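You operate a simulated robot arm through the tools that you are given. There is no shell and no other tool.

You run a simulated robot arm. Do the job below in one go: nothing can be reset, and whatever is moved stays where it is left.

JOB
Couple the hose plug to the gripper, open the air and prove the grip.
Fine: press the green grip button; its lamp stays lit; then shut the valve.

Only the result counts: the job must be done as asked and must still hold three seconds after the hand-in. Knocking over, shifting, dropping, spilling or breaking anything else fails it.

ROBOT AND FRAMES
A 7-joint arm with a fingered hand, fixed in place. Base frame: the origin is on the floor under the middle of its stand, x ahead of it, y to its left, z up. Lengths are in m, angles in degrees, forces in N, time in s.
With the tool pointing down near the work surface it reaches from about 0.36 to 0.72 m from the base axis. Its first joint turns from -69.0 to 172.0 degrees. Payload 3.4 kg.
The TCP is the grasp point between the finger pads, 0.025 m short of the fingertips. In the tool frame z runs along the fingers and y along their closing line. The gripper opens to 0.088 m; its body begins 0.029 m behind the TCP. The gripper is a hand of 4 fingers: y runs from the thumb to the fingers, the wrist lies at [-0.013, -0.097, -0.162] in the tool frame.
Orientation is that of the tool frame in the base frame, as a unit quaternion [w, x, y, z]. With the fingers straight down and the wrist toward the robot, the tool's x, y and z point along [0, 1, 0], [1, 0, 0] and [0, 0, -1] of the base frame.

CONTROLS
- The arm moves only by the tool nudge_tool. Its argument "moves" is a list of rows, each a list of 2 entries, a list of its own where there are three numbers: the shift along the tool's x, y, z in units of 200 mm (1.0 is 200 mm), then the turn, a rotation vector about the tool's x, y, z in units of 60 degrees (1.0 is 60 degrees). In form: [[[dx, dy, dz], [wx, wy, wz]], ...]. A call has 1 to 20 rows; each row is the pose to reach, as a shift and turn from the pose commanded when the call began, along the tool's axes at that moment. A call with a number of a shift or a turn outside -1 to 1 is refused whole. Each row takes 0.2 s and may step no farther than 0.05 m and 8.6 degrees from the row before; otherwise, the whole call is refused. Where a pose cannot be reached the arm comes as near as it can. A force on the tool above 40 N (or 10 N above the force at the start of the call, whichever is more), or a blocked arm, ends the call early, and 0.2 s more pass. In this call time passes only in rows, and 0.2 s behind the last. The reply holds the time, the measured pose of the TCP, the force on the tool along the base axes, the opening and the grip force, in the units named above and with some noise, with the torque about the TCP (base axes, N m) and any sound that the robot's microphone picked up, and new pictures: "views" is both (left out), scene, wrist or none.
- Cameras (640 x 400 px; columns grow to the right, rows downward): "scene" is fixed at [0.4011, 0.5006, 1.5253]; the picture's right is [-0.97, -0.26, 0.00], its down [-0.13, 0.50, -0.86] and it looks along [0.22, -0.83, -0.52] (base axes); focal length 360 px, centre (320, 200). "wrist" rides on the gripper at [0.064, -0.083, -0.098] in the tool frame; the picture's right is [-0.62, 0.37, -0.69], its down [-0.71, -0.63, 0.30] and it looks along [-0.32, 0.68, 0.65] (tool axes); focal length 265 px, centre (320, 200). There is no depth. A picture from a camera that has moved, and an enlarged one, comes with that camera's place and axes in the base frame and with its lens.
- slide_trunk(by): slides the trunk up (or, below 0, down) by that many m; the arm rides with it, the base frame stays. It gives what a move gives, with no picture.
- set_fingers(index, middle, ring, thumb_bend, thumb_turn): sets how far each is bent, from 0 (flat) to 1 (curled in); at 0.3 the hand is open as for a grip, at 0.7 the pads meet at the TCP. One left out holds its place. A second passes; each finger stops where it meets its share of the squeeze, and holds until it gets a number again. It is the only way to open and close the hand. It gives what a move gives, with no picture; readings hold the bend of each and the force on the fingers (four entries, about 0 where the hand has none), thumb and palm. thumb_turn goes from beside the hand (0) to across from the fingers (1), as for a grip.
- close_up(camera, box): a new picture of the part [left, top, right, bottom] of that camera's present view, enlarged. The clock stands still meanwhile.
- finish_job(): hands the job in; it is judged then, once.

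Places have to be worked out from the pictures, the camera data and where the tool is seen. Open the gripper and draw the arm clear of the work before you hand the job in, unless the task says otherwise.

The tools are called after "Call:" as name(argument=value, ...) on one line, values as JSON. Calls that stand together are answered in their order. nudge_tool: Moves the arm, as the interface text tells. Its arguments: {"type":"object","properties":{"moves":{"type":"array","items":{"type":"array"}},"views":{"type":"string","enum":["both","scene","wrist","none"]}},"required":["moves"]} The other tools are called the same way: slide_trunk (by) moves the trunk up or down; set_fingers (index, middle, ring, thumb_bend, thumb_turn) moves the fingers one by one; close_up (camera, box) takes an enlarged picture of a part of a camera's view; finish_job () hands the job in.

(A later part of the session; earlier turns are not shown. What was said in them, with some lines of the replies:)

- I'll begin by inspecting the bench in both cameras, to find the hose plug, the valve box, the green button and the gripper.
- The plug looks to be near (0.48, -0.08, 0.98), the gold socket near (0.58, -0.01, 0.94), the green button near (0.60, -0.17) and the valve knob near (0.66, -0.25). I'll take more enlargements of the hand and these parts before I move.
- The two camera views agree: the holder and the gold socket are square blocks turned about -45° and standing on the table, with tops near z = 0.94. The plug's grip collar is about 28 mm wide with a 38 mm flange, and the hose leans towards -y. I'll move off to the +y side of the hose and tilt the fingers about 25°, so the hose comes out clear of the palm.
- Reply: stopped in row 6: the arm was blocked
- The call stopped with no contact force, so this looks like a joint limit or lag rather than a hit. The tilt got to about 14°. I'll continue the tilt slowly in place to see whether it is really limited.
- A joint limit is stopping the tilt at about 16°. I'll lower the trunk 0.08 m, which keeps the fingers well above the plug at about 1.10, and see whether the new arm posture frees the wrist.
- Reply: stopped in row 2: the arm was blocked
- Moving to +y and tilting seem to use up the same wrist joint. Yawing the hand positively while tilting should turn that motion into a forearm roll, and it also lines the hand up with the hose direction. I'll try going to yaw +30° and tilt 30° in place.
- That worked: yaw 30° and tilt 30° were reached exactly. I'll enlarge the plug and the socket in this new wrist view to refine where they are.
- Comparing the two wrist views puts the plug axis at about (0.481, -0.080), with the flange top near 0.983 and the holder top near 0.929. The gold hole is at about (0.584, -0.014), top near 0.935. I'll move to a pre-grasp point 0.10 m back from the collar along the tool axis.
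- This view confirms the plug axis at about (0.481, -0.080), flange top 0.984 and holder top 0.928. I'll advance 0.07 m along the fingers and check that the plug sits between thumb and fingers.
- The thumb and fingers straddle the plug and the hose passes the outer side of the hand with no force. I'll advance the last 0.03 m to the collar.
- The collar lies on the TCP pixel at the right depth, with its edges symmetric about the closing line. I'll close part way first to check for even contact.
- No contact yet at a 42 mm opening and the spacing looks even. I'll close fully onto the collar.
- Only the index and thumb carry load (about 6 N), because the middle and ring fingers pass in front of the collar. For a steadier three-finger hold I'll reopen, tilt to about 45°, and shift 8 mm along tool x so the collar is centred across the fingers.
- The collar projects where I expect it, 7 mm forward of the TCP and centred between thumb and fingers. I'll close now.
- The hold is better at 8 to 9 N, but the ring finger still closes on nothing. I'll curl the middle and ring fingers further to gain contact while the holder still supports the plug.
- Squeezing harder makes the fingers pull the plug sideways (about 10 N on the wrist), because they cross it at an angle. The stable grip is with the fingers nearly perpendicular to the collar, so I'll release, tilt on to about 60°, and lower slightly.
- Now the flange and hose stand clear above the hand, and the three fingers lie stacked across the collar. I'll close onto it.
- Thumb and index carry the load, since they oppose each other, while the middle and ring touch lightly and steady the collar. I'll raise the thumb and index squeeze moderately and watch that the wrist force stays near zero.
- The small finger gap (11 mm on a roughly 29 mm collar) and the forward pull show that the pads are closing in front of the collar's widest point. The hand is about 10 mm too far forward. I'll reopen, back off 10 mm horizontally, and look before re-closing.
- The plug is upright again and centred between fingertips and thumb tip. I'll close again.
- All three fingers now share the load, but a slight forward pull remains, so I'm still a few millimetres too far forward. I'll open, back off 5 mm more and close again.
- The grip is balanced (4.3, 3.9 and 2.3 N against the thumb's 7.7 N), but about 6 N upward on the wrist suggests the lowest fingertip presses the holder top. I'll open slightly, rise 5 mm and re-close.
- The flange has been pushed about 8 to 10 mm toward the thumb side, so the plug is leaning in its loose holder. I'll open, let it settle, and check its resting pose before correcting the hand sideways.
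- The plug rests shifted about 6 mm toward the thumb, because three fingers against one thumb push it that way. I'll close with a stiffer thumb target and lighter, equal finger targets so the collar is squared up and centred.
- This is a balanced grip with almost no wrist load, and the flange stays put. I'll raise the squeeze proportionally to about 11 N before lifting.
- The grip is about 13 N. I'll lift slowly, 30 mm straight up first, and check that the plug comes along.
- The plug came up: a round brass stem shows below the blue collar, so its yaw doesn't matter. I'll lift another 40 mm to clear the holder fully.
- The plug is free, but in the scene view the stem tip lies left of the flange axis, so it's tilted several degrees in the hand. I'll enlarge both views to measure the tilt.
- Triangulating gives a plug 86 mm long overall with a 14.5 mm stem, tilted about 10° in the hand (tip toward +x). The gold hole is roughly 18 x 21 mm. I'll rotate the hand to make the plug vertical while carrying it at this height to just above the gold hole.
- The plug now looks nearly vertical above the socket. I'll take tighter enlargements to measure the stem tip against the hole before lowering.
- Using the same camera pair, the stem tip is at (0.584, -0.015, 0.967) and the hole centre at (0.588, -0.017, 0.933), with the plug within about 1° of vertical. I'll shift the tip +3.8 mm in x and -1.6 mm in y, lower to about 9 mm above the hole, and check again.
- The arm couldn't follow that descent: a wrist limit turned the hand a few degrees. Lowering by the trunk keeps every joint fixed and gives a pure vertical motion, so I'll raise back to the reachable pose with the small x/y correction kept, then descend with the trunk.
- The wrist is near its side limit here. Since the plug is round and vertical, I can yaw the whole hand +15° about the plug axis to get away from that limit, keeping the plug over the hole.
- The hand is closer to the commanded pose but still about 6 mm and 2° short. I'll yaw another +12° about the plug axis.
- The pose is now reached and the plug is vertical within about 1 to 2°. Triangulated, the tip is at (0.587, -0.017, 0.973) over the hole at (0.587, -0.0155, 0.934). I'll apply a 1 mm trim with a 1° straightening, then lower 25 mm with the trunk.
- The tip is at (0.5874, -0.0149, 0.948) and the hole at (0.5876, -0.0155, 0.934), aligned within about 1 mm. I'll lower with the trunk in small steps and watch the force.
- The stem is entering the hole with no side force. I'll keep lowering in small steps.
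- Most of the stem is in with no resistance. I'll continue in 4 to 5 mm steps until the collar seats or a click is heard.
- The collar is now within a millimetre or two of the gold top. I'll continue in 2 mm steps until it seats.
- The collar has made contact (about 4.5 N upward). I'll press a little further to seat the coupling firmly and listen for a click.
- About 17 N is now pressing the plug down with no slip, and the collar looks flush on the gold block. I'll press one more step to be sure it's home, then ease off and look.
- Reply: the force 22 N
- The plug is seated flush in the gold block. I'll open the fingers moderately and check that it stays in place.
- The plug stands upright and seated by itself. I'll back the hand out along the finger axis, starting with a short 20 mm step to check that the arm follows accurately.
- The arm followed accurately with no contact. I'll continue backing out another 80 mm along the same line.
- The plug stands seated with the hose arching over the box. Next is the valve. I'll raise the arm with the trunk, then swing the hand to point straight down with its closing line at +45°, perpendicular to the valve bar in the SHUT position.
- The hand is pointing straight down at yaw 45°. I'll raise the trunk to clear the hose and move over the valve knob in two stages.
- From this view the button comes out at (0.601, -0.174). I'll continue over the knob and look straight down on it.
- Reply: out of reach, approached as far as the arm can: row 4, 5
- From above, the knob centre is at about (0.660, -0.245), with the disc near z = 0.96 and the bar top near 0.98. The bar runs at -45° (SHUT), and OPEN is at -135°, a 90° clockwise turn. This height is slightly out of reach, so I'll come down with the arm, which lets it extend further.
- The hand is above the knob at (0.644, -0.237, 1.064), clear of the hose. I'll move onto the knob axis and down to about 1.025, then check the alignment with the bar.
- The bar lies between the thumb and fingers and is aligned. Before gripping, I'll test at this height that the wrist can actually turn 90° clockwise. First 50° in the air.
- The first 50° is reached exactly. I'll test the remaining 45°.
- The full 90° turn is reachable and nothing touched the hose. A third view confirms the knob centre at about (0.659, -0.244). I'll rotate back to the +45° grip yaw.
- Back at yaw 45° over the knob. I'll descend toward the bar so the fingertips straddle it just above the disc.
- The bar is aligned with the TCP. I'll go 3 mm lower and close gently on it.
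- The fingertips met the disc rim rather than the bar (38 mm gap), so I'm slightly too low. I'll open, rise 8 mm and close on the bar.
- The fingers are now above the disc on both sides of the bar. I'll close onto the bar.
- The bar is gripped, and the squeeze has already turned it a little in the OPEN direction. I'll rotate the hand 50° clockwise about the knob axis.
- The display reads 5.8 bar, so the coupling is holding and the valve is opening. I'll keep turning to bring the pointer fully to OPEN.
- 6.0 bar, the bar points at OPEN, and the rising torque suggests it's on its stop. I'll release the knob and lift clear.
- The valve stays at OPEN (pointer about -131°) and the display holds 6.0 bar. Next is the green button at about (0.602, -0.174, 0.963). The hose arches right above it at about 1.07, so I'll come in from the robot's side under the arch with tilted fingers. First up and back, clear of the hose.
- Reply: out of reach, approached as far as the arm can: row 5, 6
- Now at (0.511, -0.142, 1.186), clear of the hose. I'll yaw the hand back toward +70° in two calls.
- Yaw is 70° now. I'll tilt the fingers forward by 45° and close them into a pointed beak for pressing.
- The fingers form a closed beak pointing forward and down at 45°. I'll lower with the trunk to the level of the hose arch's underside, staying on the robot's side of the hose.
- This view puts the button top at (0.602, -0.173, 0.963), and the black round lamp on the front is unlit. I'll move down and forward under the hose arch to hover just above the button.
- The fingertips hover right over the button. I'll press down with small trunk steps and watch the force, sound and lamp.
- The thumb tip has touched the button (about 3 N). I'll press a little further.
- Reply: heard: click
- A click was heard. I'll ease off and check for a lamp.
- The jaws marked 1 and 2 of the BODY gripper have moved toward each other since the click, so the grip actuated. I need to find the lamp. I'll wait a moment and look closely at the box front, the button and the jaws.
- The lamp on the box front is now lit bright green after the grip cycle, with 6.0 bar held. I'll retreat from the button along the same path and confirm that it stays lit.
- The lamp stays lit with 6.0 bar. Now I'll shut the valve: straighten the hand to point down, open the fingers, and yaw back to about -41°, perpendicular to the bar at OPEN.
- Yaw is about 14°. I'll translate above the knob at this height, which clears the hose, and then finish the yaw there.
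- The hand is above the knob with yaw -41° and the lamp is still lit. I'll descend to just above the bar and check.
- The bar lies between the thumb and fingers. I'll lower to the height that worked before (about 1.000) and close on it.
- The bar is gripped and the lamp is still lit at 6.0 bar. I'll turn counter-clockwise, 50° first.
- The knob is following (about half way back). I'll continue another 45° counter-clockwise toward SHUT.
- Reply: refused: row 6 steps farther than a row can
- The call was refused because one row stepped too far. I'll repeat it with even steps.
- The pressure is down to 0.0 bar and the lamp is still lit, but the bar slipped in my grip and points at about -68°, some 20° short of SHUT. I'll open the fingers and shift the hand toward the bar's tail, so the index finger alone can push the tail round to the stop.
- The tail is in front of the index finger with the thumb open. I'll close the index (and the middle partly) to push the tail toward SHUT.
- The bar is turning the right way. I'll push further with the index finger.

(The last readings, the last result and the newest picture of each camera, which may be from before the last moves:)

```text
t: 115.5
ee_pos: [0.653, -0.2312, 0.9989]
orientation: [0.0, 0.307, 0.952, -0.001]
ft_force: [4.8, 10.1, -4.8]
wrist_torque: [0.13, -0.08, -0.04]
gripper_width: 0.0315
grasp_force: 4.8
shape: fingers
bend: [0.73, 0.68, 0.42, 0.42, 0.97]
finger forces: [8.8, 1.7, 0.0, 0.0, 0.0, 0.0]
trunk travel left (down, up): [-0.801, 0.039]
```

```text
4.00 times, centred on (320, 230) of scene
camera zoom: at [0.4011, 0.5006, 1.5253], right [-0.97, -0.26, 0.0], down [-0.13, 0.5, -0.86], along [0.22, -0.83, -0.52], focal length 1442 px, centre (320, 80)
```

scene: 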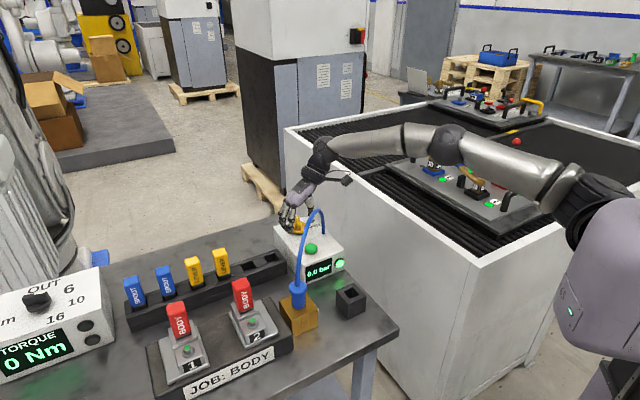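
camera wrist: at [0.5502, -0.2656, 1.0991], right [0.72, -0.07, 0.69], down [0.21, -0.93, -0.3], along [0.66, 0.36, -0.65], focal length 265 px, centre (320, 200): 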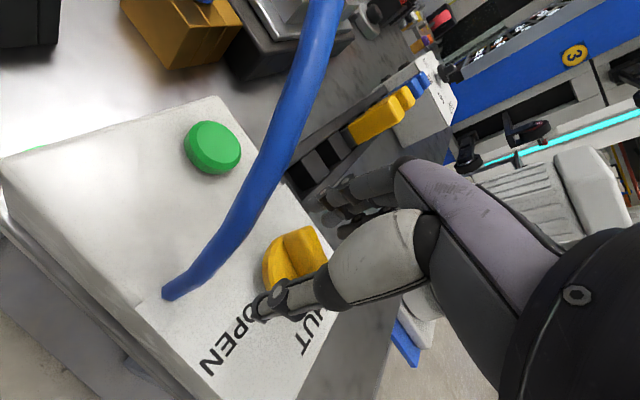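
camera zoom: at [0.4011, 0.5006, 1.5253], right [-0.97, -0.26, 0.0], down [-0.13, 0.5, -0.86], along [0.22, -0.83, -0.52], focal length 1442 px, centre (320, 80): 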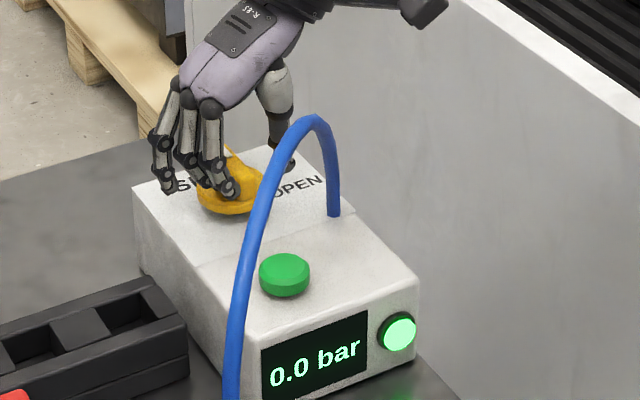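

The index now stalls at about 9 N, perhaps at the stop. I'll open the fingers, rise a little and read the pointer's angle.

Call:
set_fingers(index=0.42, middle=0.42)

Call:
nudge_tool(moves=[[[0, 0, -0.15], [0, 0, 0]], [[0, 0, -0.3], [0, 0, 0]], [[0, 0, -0.45], [0, 0, 0]], [[0, 0, -0.6], [0, 0, 0]], [[0, 0, -0.6], [0, 0, 0]]], views="both")

Call:
close_up(camera="wrist", box=[80, 200, 320, 390])

Call:
close_up(camera="scene", box=[270, 190, 350, 290])

```text
t: 116.5
ee_pos: [0.6521, -0.234, 0.999]
orientation: [0.0, 0.307, 0.952, 0.001]
ft_force: [-0.4, 0.5, 0.7]
wrist_torque: [0.02, -0.04, 0.01]
gripper_width: 0.0587
grasp_force: 0.1
shape: fingers
bend: [0.42, 0.42, 0.42, 0.42, 0.97]
finger forces: [0.0, 0.0, 0.0, 0.0, 0.0, 0.1]
trunk travel left (down, up): [-0.801, 0.039]
```

```text
t: 117.7
ee_pos: [0.6493, -0.2369, 1.1222]
orientation: [0.001, 0.308, 0.951, 0.001]
ft_force: [0.1, 0.0, -0.1]
wrist_torque: [0.02, 0.02, -0.04]
gripper_width: 0.0586
grasp_force: 0.0
shape: fingers
bend: [0.42, 0.42, 0.42, 0.42, 0.97]
finger forces: [0.0, 0.1, 0.0, 0.0, 0.0, 0.1]
trunk travel left (down, up): [-0.801, 0.039]
camera wrist: at [0.5488, -0.2674, 1.219], right [0.72, -0.07, 0.69], down [0.21, -0.93, -0.31], along [0.66, 0.37, -0.65], focal length 265 px, centre (320, 200)
```

scene: 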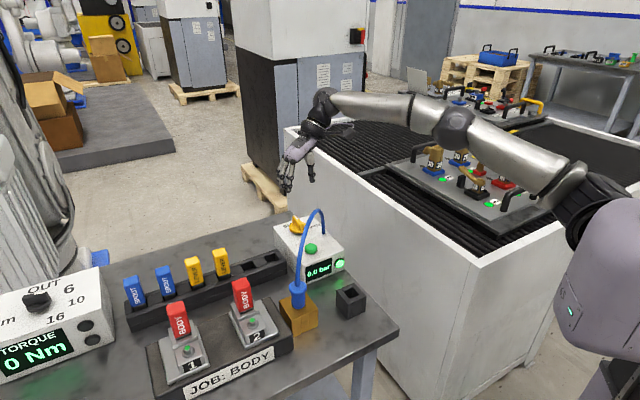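
wrist: 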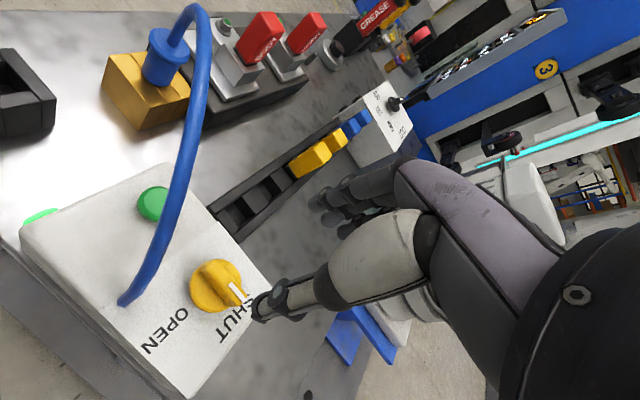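

```text
2.11 times, centred on (200, 295) of wrist
camera zoom: at [0.5488, -0.2674, 1.219], right [0.72, -0.07, 0.69], down [0.21, -0.93, -0.31], along [0.66, 0.37, -0.65], focal length 559 px, centre (573, 0)
```

zoom: 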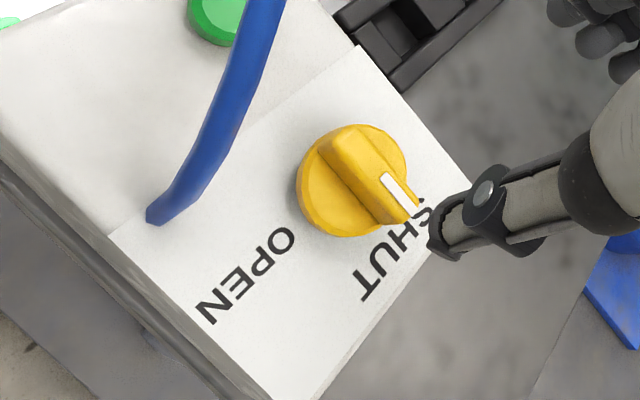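

```text
4.00 times, centred on (310, 240) of scene
camera zoom: at [0.4011, 0.5006, 1.5253], right [-0.97, -0.26, 0.0], down [-0.13, 0.5, -0.86], along [0.22, -0.83, -0.52], focal length 1442 px, centre (360, 40)
```

zoom: 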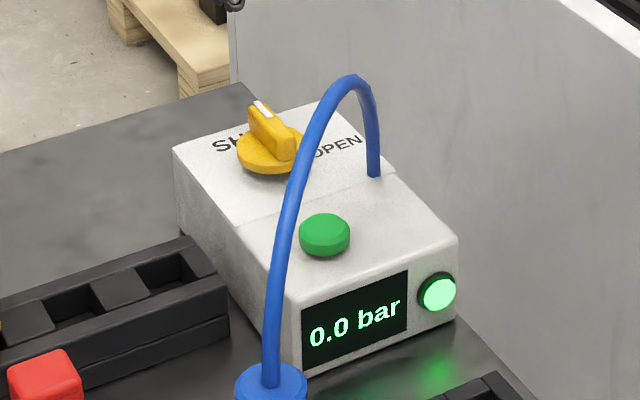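

The pointer is back at about -44°, and in the scene view the bar matches its original SHUT position to the pixel. The display reads 0.0 bar and the lamp is still lit. I'll open the hand fully and draw the arm up and clear.

Call:
nudge_tool(moves=[[[0, 0, -0.2], [0, 0, 0]], [[0, 0, -0.4], [0, 0, 0]], [[0.19, 0.013, -0.45], [0, 0, 0]], [[0.38, 0.026, -0.5], [0, 0, 0]], [[0.57, 0.039, -0.55], [0, 0, 0]], [[0.76, 0.052, -0.6], [0, 0, 0]], [[0.76, 0.052, -0.6], [0, 0, 0]]], views="none")

Call:
set_fingers(index=0.3, middle=0.3, ring=0.3, thumb_bend=0.3)

Call:
nudge_tool(moves=[[[0, 0, 0], [0, 0, 0]], [[0, 0, 0], [0, 0, 0]], [[0, 0, 0], [0, 0, 0]]], views="both")

Call:
close_up(camera="scene", box=[260, 190, 400, 330])

Call:
close_up(camera="scene", box=[100, 240, 340, 400])

```text
t: 119.2
ee_pos: [0.5332, -0.1379, 1.2397]
orientation: [0.0, 0.308, 0.951, 0.001]
ft_force: [0.5, 0.1, 0.3]
wrist_torque: [0.02, 0.02, 0.02]
gripper_width: 0.0587
grasp_force: 0.1
shape: fingers
bend: [0.42, 0.42, 0.42, 0.42, 0.97]
finger forces: [0.0, 0.0, 0.0, 0.1, 0.0, 0.0]
out of reach, approached as far as the arm can: row 2
trunk travel left (down, up): [-0.801, 0.039]
```

```text
t: 120.2
ee_pos: [0.5334, -0.1369, 1.2403]
orientation: [0.001, 0.307, 0.952, 0.001]
ft_force: [0.6, -0.1, -0.6]
wrist_torque: [0.0, 0.01, -0.01]
gripper_width: 0.0841
grasp_force: 0.1
shape: fingers
bend: [0.3, 0.3, 0.3, 0.3, 0.97]
finger forces: [0.0, 0.0, 0.1, 0.0, 0.0, 0.1]
trunk travel left (down, up): [-0.801, 0.039]
```

```text
t: 121.0
ee_pos: [0.5329, -0.1373, 1.2398]
orientation: [0.001, 0.307, 0.952, 0.001]
ft_force: [0.2, 0.0, -0.1]
wrist_torque: [0.02, 0.01, -0.01]
gripper_width: 0.0842
grasp_force: 0.0
shape: fingers
bend: [0.3, 0.3, 0.3, 0.3, 0.97]
finger forces: [0.1, 0.1, 0.0, 0.0, 0.0, 0.0]
trunk travel left (down, up): [-0.801, 0.039]
camera wrist: at [0.4306, -0.1677, 1.3388], right [0.72, -0.06, 0.69], down [0.21, -0.93, -0.3], along [0.66, 0.36, -0.65], focal length 265 px, centre (320, 200)
```

scene: 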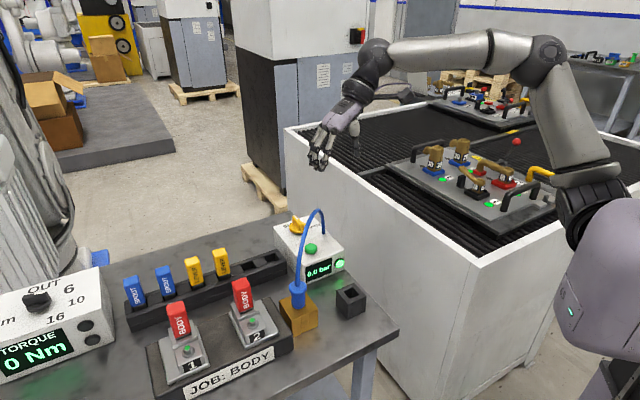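
wrist: 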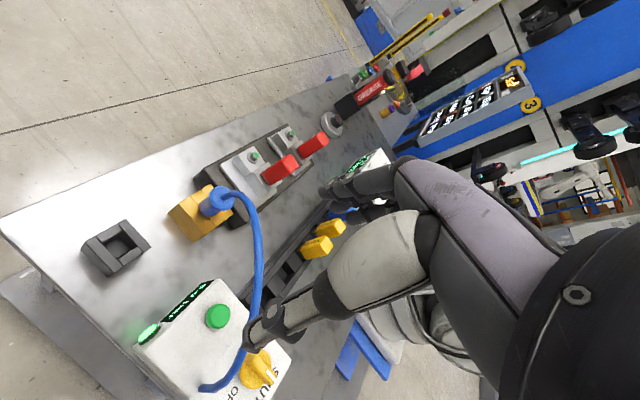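

```text
2.86 times, centred on (330, 260) of scene
camera zoom: at [0.4011, 0.5006, 1.5253], right [-0.97, -0.26, 0.0], down [-0.13, 0.5, -0.86], along [0.22, -0.83, -0.52], focal length 1030 px, centre (291, 29)
```

zoom: 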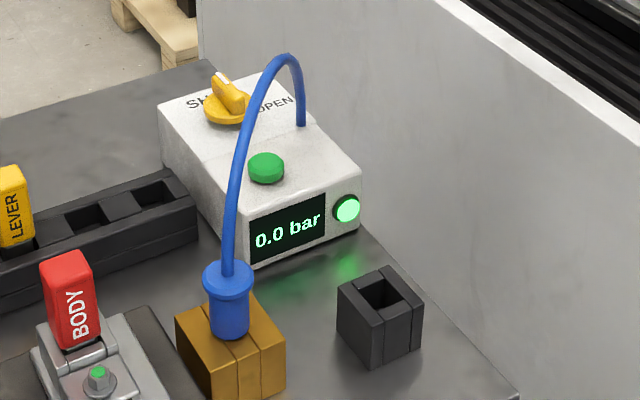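

```text
2.50 times, centred on (220, 320) of scene
camera zoom: at [0.4011, 0.5006, 1.5253], right [-0.97, -0.26, 0.0], down [-0.13, 0.5, -0.86], along [0.22, -0.83, -0.52], focal length 901 px, centre (570, -100)
```

zoom: 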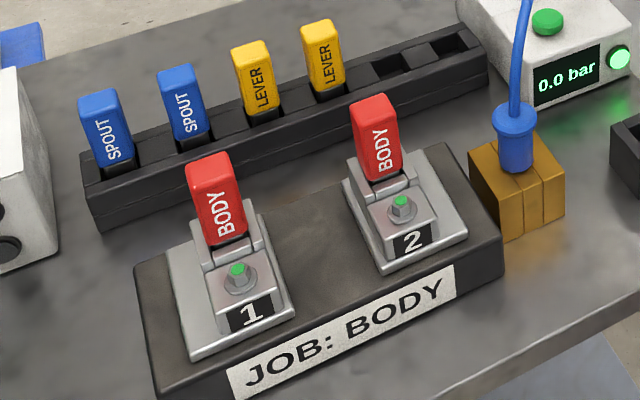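

Everything looks right. One last comparison: the same knob enlargement as at the start, to confirm the valve is fully SHUT.

Call:
close_up(camera="scene", box=[265, 205, 350, 290])

```text
4.71 times, centred on (308, 248) of scene
camera zoom: at [0.4011, 0.5006, 1.5253], right [-0.97, -0.26, 0.0], down [-0.13, 0.5, -0.86], along [0.22, -0.83, -0.52], focal length 1696 px, centre (379, -24)
```

zoom: 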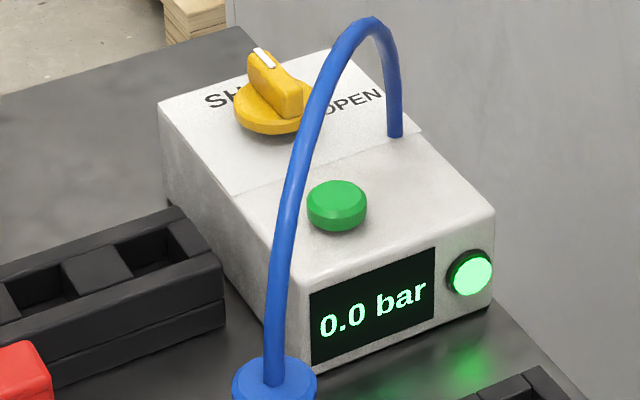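

The knob matches its starting SHUT image exactly, the display reads 0.0 bar, and the grip lamp is still lit. The plug is coupled and the hand is open and clear, so I'm handing the job in.

Call:
finish_job()

```text
The job is handed in.
```

The job is handed in, and everything it asked for looked right at the last check:

- **Coupling:** the hose plug is seated in the gripper's gold port. No click was heard there, but it held 6.0 bar.
- **Air and grip test:** with the valve open the display read 6.0 bar. I pressed the green button and heard a click, and the gripper jaws moved. The lamp then lit and has stayed on.
- **Valve:** it is shut again. The knob matches its starting SHUT position, and the display reads 0.0 bar.
- **Arm and surroundings:** the hand is open and clear of the work. Nothing else on the bench looked moved.

While gripping it I pushed the plug about 6 mm sideways in its loose black holder. The holder itself did not move. On the way back to SHUT the knob slipped in my grip, so I finished the turn by pushing its bar with one finger.
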